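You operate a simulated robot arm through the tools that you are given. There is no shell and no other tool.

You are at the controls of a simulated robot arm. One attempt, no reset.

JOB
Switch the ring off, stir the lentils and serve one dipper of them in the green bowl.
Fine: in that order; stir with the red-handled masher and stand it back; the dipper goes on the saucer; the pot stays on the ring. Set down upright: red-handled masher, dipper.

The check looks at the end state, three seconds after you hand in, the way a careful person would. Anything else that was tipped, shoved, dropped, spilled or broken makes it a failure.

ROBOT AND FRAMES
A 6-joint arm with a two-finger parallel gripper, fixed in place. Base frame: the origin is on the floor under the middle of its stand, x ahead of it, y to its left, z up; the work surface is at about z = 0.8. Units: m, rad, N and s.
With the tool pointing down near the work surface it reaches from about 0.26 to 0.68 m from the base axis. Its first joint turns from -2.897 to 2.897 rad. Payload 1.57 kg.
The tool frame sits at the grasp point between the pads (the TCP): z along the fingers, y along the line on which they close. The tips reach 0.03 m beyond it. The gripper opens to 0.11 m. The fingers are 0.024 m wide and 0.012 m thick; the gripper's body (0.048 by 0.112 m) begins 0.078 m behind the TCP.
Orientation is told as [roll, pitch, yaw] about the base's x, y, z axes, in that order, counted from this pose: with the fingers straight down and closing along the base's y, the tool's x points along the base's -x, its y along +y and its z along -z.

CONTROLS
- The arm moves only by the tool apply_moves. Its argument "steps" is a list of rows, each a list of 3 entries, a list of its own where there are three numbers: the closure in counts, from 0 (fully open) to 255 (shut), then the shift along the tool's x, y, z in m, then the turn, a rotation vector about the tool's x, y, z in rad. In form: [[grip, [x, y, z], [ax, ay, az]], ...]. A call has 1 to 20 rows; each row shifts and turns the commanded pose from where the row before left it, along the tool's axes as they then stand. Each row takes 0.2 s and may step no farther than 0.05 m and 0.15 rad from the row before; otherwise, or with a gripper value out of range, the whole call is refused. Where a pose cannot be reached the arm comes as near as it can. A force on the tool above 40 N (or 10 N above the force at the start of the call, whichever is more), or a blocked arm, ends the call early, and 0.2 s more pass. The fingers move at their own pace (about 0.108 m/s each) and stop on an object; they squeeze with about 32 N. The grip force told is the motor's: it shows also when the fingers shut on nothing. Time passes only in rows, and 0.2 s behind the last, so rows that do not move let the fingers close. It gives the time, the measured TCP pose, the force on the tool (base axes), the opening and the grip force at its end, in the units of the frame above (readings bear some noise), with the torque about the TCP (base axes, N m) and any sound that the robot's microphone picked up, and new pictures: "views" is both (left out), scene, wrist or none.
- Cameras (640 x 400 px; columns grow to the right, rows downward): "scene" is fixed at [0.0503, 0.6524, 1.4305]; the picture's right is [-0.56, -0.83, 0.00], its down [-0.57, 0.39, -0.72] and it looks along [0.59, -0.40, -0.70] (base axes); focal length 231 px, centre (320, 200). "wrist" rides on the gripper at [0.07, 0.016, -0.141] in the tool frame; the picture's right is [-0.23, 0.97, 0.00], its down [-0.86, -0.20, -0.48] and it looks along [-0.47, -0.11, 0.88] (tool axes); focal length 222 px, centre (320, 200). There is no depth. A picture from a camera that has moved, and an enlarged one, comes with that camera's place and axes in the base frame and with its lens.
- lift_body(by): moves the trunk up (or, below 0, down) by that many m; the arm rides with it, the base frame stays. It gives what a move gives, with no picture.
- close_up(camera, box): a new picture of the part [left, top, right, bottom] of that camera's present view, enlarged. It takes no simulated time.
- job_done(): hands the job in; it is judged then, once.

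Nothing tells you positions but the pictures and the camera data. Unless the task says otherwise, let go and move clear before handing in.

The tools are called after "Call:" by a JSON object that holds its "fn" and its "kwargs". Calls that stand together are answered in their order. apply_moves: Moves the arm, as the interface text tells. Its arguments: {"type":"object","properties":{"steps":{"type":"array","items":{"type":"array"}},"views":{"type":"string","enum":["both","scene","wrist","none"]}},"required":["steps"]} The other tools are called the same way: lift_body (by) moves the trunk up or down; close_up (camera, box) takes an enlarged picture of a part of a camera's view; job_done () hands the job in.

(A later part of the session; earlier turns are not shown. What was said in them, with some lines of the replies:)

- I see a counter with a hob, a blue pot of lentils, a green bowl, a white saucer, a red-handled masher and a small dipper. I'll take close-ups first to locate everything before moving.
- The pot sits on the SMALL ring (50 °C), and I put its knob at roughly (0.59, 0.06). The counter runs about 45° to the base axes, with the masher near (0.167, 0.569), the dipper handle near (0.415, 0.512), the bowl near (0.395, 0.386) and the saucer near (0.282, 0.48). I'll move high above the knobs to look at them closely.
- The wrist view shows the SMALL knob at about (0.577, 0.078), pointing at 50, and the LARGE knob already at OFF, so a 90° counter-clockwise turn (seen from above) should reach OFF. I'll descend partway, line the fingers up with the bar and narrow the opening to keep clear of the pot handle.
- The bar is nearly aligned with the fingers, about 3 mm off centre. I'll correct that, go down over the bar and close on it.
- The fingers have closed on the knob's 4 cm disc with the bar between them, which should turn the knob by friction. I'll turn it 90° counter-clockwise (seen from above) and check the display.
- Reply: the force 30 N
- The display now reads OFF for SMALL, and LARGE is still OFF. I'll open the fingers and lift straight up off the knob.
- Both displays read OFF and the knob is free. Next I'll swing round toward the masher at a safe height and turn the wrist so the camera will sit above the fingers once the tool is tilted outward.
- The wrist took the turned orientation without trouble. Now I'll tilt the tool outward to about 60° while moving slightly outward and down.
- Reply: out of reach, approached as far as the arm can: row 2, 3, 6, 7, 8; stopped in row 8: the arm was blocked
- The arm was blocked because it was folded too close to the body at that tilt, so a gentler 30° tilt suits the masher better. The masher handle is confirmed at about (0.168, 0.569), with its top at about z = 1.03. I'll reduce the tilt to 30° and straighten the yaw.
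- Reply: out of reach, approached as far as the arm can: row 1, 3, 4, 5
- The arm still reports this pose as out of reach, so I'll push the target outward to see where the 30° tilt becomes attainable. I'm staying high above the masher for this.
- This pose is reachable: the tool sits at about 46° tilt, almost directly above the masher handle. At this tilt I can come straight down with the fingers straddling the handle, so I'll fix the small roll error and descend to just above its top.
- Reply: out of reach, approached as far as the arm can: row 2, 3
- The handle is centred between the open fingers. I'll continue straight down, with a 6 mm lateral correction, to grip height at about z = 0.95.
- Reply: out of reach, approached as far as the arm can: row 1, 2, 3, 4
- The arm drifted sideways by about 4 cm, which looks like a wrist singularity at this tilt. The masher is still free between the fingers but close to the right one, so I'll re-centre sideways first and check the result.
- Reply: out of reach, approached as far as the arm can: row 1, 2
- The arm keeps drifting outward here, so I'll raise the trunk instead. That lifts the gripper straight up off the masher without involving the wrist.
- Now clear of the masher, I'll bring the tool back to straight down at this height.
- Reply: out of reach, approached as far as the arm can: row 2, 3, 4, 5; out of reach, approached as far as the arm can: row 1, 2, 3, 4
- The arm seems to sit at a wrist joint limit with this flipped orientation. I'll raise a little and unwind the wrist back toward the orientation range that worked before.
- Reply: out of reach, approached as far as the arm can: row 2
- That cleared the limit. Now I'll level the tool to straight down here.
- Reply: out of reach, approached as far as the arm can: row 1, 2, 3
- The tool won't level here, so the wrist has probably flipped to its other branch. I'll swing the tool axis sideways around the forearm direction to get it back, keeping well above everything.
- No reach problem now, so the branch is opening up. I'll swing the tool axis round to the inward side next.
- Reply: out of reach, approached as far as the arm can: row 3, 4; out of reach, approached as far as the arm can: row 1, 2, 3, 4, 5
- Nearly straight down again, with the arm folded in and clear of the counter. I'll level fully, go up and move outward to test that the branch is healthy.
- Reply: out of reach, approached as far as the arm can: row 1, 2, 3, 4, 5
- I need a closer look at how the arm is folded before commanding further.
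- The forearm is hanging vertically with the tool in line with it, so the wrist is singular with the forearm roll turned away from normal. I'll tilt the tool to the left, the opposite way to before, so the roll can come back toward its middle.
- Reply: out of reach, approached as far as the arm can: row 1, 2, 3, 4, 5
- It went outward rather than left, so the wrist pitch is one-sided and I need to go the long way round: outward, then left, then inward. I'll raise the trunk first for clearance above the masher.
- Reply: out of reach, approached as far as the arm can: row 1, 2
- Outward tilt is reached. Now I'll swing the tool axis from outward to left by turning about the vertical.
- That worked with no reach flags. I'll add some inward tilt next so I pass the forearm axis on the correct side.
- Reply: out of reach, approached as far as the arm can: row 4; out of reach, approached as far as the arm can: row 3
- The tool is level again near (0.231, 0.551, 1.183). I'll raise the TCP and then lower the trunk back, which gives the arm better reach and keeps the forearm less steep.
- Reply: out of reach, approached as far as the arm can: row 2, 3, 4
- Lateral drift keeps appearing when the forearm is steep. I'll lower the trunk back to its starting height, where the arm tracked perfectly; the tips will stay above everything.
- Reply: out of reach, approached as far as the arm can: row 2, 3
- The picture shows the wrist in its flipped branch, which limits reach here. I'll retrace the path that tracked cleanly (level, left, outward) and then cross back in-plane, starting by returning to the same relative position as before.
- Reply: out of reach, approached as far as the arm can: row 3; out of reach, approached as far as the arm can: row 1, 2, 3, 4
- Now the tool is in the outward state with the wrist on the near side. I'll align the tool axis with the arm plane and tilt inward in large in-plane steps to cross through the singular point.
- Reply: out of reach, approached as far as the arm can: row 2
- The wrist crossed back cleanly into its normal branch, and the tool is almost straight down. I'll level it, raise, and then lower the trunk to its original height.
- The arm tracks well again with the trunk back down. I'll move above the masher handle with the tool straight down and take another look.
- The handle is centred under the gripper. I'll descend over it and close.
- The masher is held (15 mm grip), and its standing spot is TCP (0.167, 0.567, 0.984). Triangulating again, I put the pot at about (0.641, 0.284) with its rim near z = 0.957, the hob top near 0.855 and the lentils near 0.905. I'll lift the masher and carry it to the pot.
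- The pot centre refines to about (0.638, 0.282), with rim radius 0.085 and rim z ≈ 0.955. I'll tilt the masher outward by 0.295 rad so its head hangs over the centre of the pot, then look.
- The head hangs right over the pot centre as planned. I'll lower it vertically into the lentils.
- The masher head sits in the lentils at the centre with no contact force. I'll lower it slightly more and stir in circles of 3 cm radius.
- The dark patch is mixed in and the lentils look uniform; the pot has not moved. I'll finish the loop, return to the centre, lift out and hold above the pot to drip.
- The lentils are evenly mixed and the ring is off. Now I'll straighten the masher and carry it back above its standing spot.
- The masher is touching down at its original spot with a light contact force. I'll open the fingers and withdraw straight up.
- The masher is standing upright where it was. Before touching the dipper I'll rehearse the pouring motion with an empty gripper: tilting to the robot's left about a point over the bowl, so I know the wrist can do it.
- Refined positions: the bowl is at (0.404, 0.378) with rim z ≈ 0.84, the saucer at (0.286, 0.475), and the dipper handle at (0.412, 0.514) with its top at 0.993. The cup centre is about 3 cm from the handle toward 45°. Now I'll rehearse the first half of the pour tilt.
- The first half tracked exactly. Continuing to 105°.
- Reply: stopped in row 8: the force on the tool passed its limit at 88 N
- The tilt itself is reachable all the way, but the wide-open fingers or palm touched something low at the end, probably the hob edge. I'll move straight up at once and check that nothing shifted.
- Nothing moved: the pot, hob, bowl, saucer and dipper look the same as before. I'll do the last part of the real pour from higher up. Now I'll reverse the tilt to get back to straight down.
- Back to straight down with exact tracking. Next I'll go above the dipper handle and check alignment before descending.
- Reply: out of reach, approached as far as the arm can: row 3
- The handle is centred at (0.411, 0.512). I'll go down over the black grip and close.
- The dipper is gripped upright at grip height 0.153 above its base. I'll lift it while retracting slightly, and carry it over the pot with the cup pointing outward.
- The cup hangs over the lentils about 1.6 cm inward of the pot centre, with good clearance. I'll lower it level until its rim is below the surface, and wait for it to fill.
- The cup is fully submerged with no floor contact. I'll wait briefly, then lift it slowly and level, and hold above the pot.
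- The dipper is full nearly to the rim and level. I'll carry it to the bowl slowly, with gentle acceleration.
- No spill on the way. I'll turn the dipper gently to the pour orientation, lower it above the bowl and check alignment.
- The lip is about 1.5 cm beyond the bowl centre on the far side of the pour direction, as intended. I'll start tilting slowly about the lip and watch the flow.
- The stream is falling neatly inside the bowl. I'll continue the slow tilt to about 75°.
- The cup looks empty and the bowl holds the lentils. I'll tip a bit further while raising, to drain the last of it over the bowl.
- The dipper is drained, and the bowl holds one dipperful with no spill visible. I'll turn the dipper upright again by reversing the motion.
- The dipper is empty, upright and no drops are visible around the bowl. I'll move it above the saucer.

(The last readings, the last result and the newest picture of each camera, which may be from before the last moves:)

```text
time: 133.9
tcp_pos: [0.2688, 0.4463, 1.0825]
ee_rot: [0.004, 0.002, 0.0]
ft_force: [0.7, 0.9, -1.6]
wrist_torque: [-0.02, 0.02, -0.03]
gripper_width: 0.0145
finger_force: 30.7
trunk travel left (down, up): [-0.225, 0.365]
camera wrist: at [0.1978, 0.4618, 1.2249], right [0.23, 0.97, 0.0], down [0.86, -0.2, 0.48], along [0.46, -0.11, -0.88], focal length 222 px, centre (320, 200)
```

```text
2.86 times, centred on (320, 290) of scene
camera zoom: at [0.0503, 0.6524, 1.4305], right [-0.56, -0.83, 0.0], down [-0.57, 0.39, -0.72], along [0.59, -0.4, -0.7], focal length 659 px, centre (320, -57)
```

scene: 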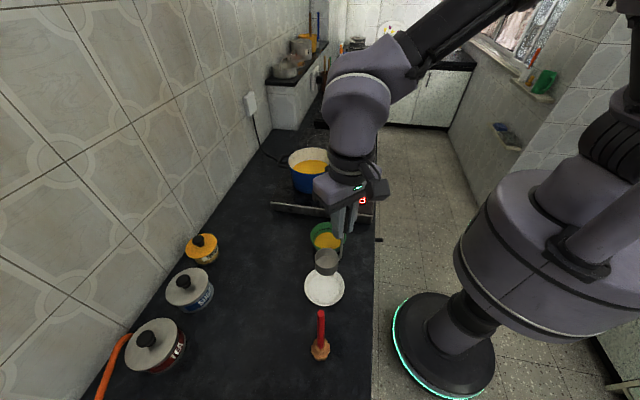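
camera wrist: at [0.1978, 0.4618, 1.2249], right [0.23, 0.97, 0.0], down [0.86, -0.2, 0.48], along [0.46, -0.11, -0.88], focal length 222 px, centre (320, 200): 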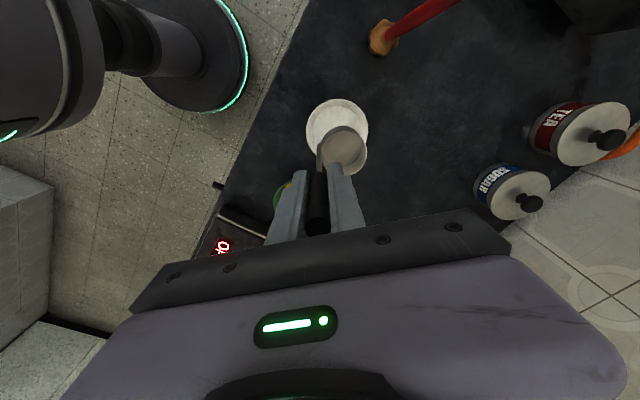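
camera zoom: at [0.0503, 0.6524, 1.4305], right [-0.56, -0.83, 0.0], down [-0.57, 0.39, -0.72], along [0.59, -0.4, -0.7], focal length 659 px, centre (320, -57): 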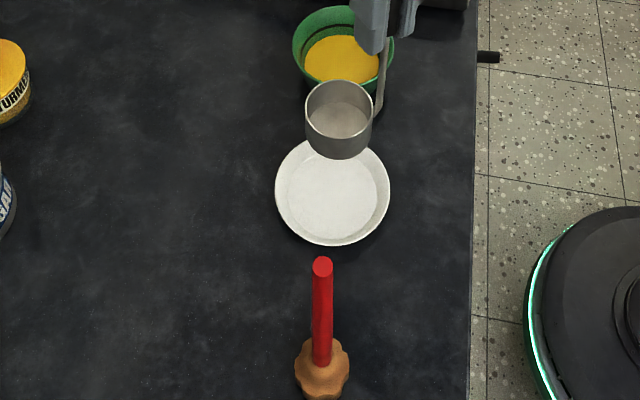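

The cup is within about 2 mm of the saucer's centre. I'll lower it to just above the saucer, then in small steps until light contact.

Call:
{"fn": "apply_moves", "kwargs": {"steps": [[255, [0, 0, 0.035], [0, 0, 0]], [255, [0, 0, 0.035], [0, 0, 0]], [255, [0, 0, 0.025], [0, 0, 0]], [255, [0, 0, 0.015], [0, 0, 0]], [255, [0, 0, 0.005], [0, 0, 0]], [255, [0, 0, 0], [0, 0, 0]]]}}

Call:
{"fn": "close_up", "kwargs": {"camera": "scene", "box": [270, 240, 380, 320]}}

```text
time: 135.3
tcp_pos: [0.2684, 0.4477, 0.9678]
ee_rot: [0.002, 0.002, 0.0]
ft_force: [0.1, -0.2, -1.0]
wrist_torque: [-0.05, 0.0, 0.02]
gripper_width: 0.0144
finger_force: 30.2
trunk travel left (down, up): [-0.225, 0.365]
camera wrist: at [0.1987, 0.4617, 1.11], right [0.23, 0.97, 0.0], down [0.86, -0.2, 0.48], along [0.46, -0.11, -0.88], focal length 222 px, centre (320, 200)
```

scene: 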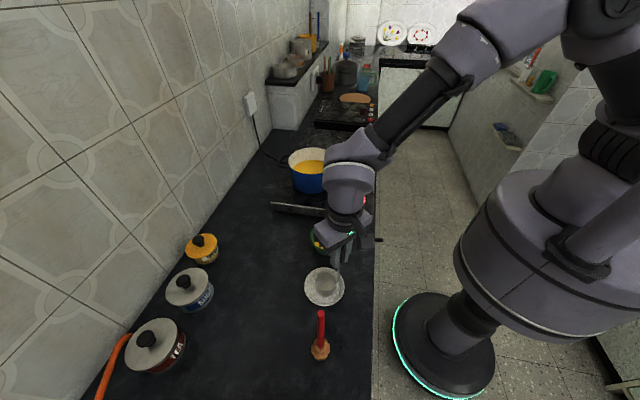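
wrist: 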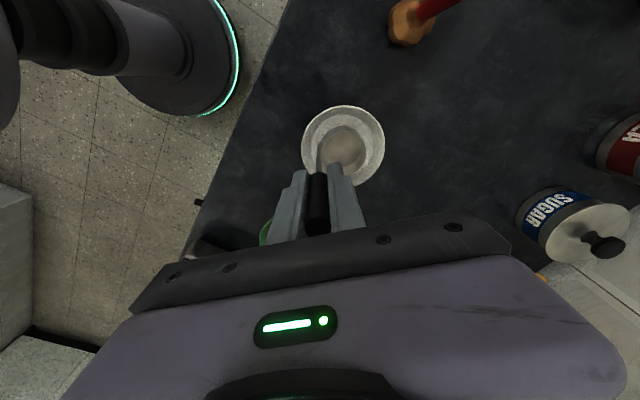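

```text
5.00 times, centred on (325, 280) of scene
camera zoom: at [0.0503, 0.6524, 1.4305], right [-0.56, -0.83, 0.0], down [-0.57, 0.39, -0.72], along [0.59, -0.4, -0.7], focal length 1154 px, centre (295, -200)
```

zoom: 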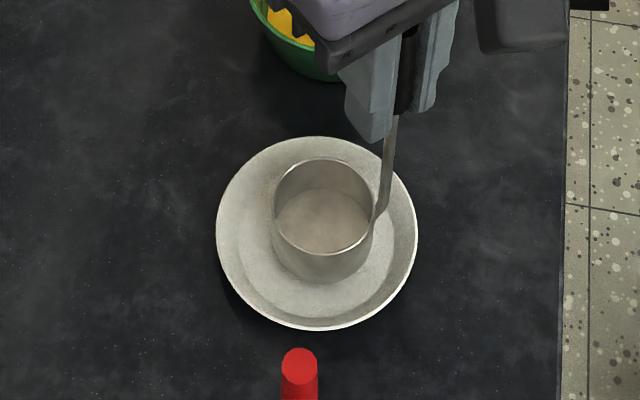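

Call:
{"fn": "apply_moves", "kwargs": {"steps": [[255, [0, 0, 0.002], [0, 0, 0]], [255, [0, 0, 0.002], [0, 0, 0]], [255, [0, 0, 0], [0, 0, 0]]], "views": "none"}}

Call:
{"fn": "apply_moves", "kwargs": {"steps": [[255, [0, 0, 0.001], [0, 0, 0]], [255, [0, 0, 0.001], [0, 0, 0]], [255, [0, 0, 0], [0, 0, 0]]], "views": "none"}}

```text
time: 136.1
tcp_pos: [0.2678, 0.4476, 0.9644]
ee_rot: [0.003, 0.003, 0.0]
ft_force: [0.1, 0.0, -0.9]
wrist_torque: [0.0, 0.01, -0.01]
gripper_width: 0.0142
finger_force: 30.1
trunk travel left (down, up): [-0.225, 0.365]
```

```text
time: 136.9
tcp_pos: [0.2679, 0.4469, 0.9622]
ee_rot: [0.002, 0.002, 0.0]
ft_force: [-0.3, 0.4, -1.7]
wrist_torque: [-0.01, 0.03, 0.01]
gripper_width: 0.0147
finger_force: 31.1
trunk travel left (down, up): [-0.225, 0.365]
```

Call:
{"fn": "apply_moves", "kwargs": {"steps": [[255, [0, 0, 0.001], [0, 0, 0]], [255, [0, 0, 0.001], [0, 0, 0]], [255, [0, 0, 0], [0, 0, 0]]], "views": "none"}}

Call:
{"fn": "close_up", "kwargs": {"camera": "scene", "box": [270, 240, 380, 320]}}

```text
time: 137.7
tcp_pos: [0.2675, 0.4478, 0.9601]
ee_rot: [0.002, 0.002, 0.0]
ft_force: [0.5, 0.4, -1.5]
wrist_torque: [-0.03, 0.01, 0.01]
gripper_width: 0.0144
finger_force: 29.7
trunk travel left (down, up): [-0.225, 0.365]
```

```text
5.00 times, centred on (325, 280) of scene
camera zoom: at [0.0503, 0.6524, 1.4305], right [-0.56, -0.83, 0.0], down [-0.57, 0.39, -0.72], along [0.59, -0.4, -0.7], focal length 1154 px, centre (295, -200)
```

zoom: 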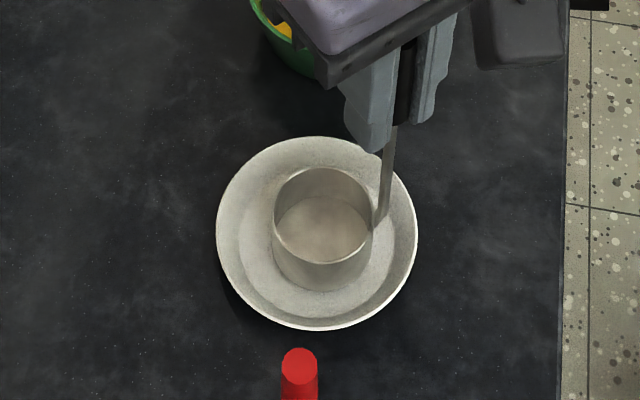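

Call:
{"fn": "apply_moves", "kwargs": {"steps": [[255, [0, 0, 0.001], [0, 0, 0]], [255, [0, 0, 0.001], [0, 0, 0]], [255, [0, 0, 0], [0, 0, 0]]], "views": "none"}}

Call:
{"fn": "apply_moves", "kwargs": {"steps": [[255, [0, 0, 0.001], [0, 0, 0]], [255, [0, 0, 0], [0, 0, 0]]], "views": "none"}}

```text
time: 138.5
tcp_pos: [0.2676, 0.4472, 0.9585]
ee_rot: [0.001, 0.001, 0.0]
ft_force: [0.7, 0.7, 1.2]
wrist_torque: [0.06, -0.12, -0.02]
gripper_width: 0.0144
finger_force: 30.5
trunk travel left (down, up): [-0.225, 0.365]
```

```text
time: 139.1
tcp_pos: [0.2671, 0.4481, 0.9581]
ee_rot: [0.004, 0.0, 0.0]
ft_force: [1.3, 0.4, 10.7]
wrist_torque: [0.12, -0.48, -0.01]
gripper_width: 0.0146
finger_force: 30.6
trunk travel left (down, up): [-0.225, 0.365]
```

The cup has touched the saucer's floor. I'll ease off slightly, then open the fingers and withdraw upward.

Call:
{"fn": "apply_moves", "kwargs": {"steps": [[255, [0, 0, -0.0008], [0, 0, 0]], [255, [0, 0, 0], [0, 0, 0]], [205, [0, 0, 0], [0, 0, 0]], [170, [0, 0, 0], [0, 0, 0]], [100, [0, 0, 0], [0, 0, 0]], [40, [0, 0, 0], [0, 0, 0]], [40, [0, 0, 0], [0, 0, 0]]]}}

Call:
{"fn": "close_up", "kwargs": {"camera": "scene", "box": [270, 240, 380, 320]}}

Call:
{"fn": "close_up", "kwargs": {"camera": "wrist", "box": [240, 80, 400, 240]}}

```text
time: 140.7
tcp_pos: [0.268, 0.4481, 0.958]
ee_rot: [0.001, 0.002, -0.001]
ft_force: [0.2, -0.5, 0.3]
wrist_torque: [0.02, 0.01, 0.0]
gripper_width: 0.0926
finger_force: 0.0
trunk travel left (down, up): [-0.225, 0.365]
camera wrist: at [0.1977, 0.4622, 1.1001], right [0.23, 0.97, 0.0], down [0.86, -0.2, 0.48], along [0.46, -0.11, -0.88], focal length 222 px, centre (320, 200)
```

scene: 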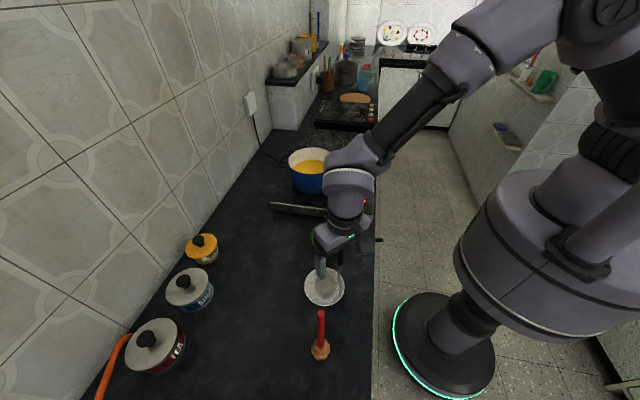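
wrist: 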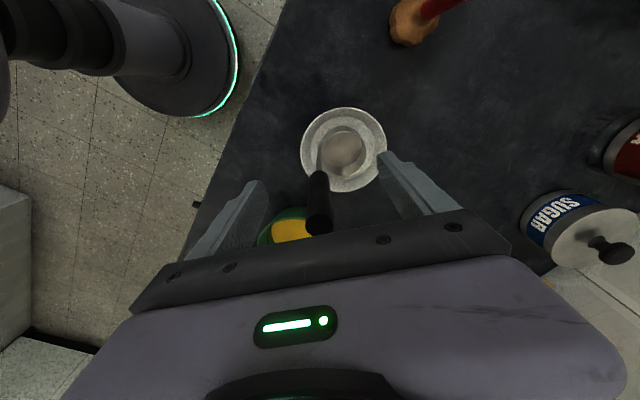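

```text
5.00 times, centred on (325, 280) of scene
camera zoom: at [0.0503, 0.6524, 1.4305], right [-0.56, -0.83, 0.0], down [-0.57, 0.39, -0.72], along [0.59, -0.4, -0.7], focal length 1154 px, centre (295, -200)
```

zoom: 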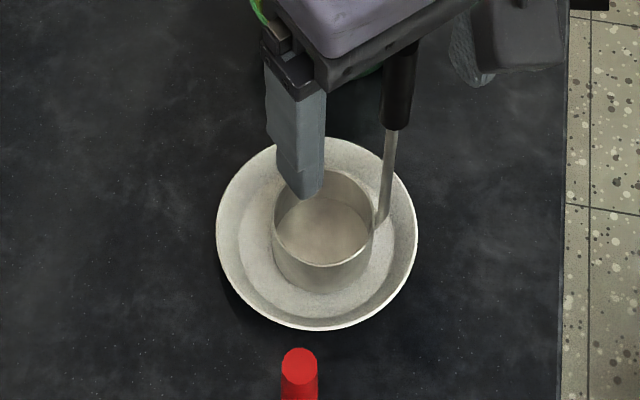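

```text
2.50 times, centred on (320, 160) of wrist
camera zoom: at [0.1977, 0.4622, 1.1001], right [0.23, 0.97, 0.0], down [0.86, -0.2, 0.48], along [0.46, -0.11, -0.88], focal length 555 px, centre (320, 300)
```

zoom: 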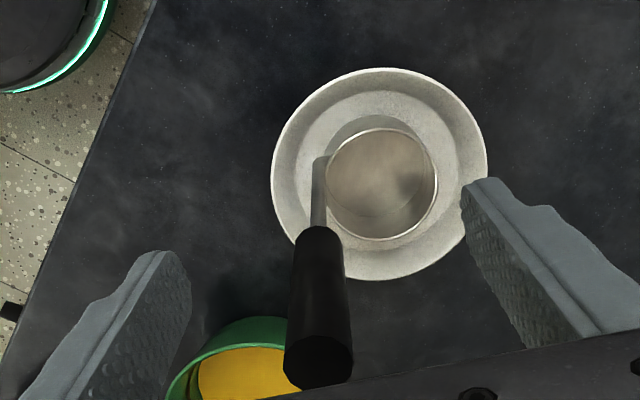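

The dipper stands upright in the saucer, free of the fingers. I'll rise straight up and move clear.

Call:
{"fn": "apply_moves", "kwargs": {"steps": [[40, [0, 0, -0.02], [0, 0, 0]], [40, [0, 0, -0.03], [0, 0, 0]], [40, [0, 0, -0.04], [0, 0, 0]], [40, [0, 0, -0.045], [0, 0, 0]], [40, [0, 0, -0.045], [0, 0, 0]], [40, [0, 0, -0.045], [0, 0, 0]], [40, [0.03, -0.03, 0], [0, 0, 0]], [40, [0.03, -0.03, 0], [0, 0, 0]], [40, [0, 0, 0], [0, 0, 0]]]}}

Call:
{"fn": "close_up", "kwargs": {"camera": "scene", "box": [240, 200, 400, 400]}}

Call:
{"fn": "close_up", "kwargs": {"camera": "scene", "box": [250, 120, 410, 220]}}

```text
time: 142.7
tcp_pos: [0.2074, 0.386, 1.1828]
ee_rot: [0.002, 0.002, 0.0]
ft_force: [-0.7, 0.4, 0.5]
wrist_torque: [-0.01, 0.01, -0.01]
gripper_width: 0.0927
finger_force: 0.1
trunk travel left (down, up): [-0.225, 0.365]
camera wrist: at [0.1381, 0.4009, 1.3253], right [0.23, 0.97, 0.0], down [0.86, -0.2, 0.48], along [0.46, -0.11, -0.88], focal length 222 px, centre (320, 200)
```

scene: 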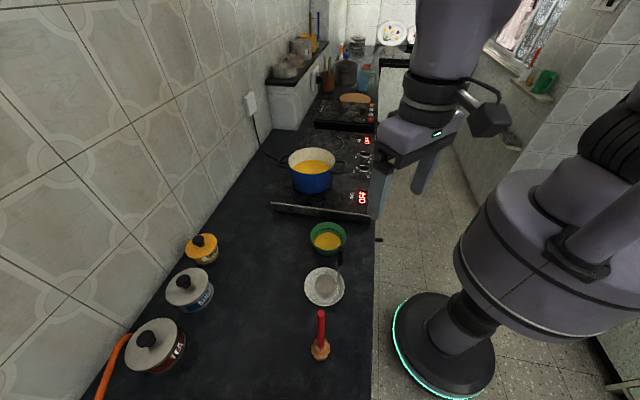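
wrist: 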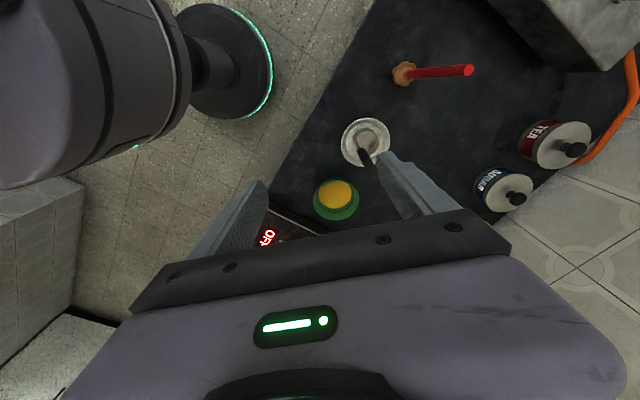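

```text
2.00 times, centred on (320, 300) of scene
camera zoom: at [0.0503, 0.6524, 1.4305], right [-0.56, -0.83, 0.0], down [-0.57, 0.39, -0.72], along [0.59, -0.4, -0.7], focal length 462 px, centre (320, 0)
```

zoom: 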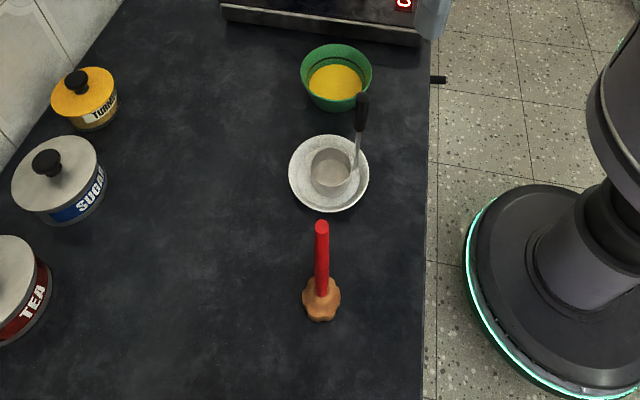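

```text
4.00 times, centred on (330, 170) of scene
camera zoom: at [0.0503, 0.6524, 1.4305], right [-0.56, -0.83, 0.0], down [-0.57, 0.39, -0.72], along [0.59, -0.4, -0.7], focal length 923 px, centre (280, 320)
```

zoom: 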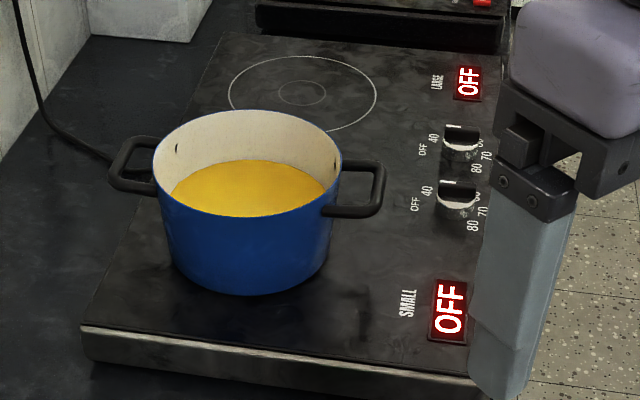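

Everything looks in place. A last close look for spills and upright tools before handing in.

Call:
{"fn": "close_up", "kwargs": {"camera": "scene", "box": [280, 200, 380, 310]}}

Call:
{"fn": "close_up", "kwargs": {"camera": "wrist", "box": [280, 40, 480, 240]}}

Call:
{"fn": "close_up", "kwargs": {"camera": "scene", "box": [280, 300, 360, 370]}}

```text
3.64 times, centred on (330, 255) of scene
camera zoom: at [0.0503, 0.6524, 1.4305], right [-0.56, -0.83, 0.0], down [-0.57, 0.39, -0.72], along [0.59, -0.4, -0.7], focal length 839 px, centre (284, 0)
```

zoom: 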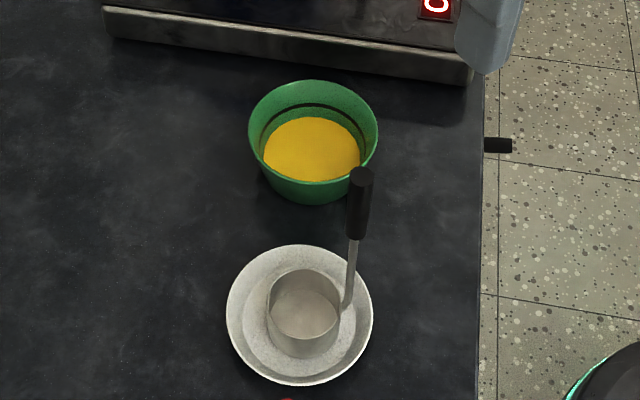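

```text
2.00 times, centred on (380, 140) of wrist
camera zoom: at [0.1381, 0.4009, 1.3253], right [0.23, 0.97, 0.0], down [0.86, -0.2, 0.48], along [0.46, -0.11, -0.88], focal length 444 px, centre (200, 320)
```

zoom: 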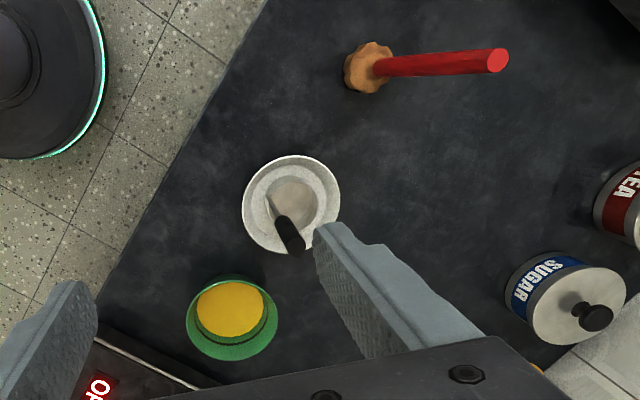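

```text
5.71 times, centred on (320, 335) of scene
camera zoom: at [0.0503, 0.6524, 1.4305], right [-0.56, -0.83, 0.0], down [-0.57, 0.39, -0.72], along [0.59, -0.4, -0.7], focal length 1319 px, centre (320, -571)
```

zoom: 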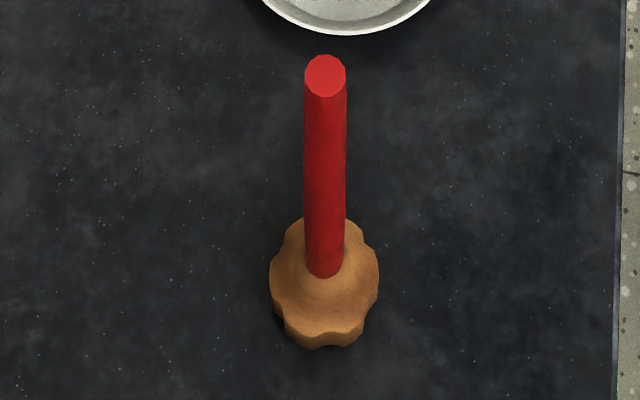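

Both rings read OFF, the lentils are stirred and one dipperful is in the green bowl with no spill in view. The dipper stands upright on the saucer, the masher is back on its spot, the pot is on its ring, and the arm is clear, so I'm handing in.

Call:
{"fn": "job_done", "kwargs": {}}

```text
The job is handed in.
```

I've handed in the job with every step done in the order you asked; I haven't seen the result of the check.

- **Ring:** I turned the SMALL knob from 50 to OFF. Both displays now read OFF.
- **Stirring:** I stirred the lentils with the red-handled masher until the dark patch was mixed in. The masher is standing upright back on its original spot.
- **Serving:** One full dipper went into the green bowl, with no spill visible in the close-ups.
- **Dipper:** It stands upright in the middle of the saucer.
- **Pot:** It is still on its ring.

**Contact during rehearsal:** while I practised the pour with an empty gripper, the gripper hit something at the low end of the motion, probably the hob's front edge, at about 88 N. I backed off, and the close-ups showed nothing had moved. I did the last part of the real pour from higher up.

The gripper is empty and clear of the counter items.
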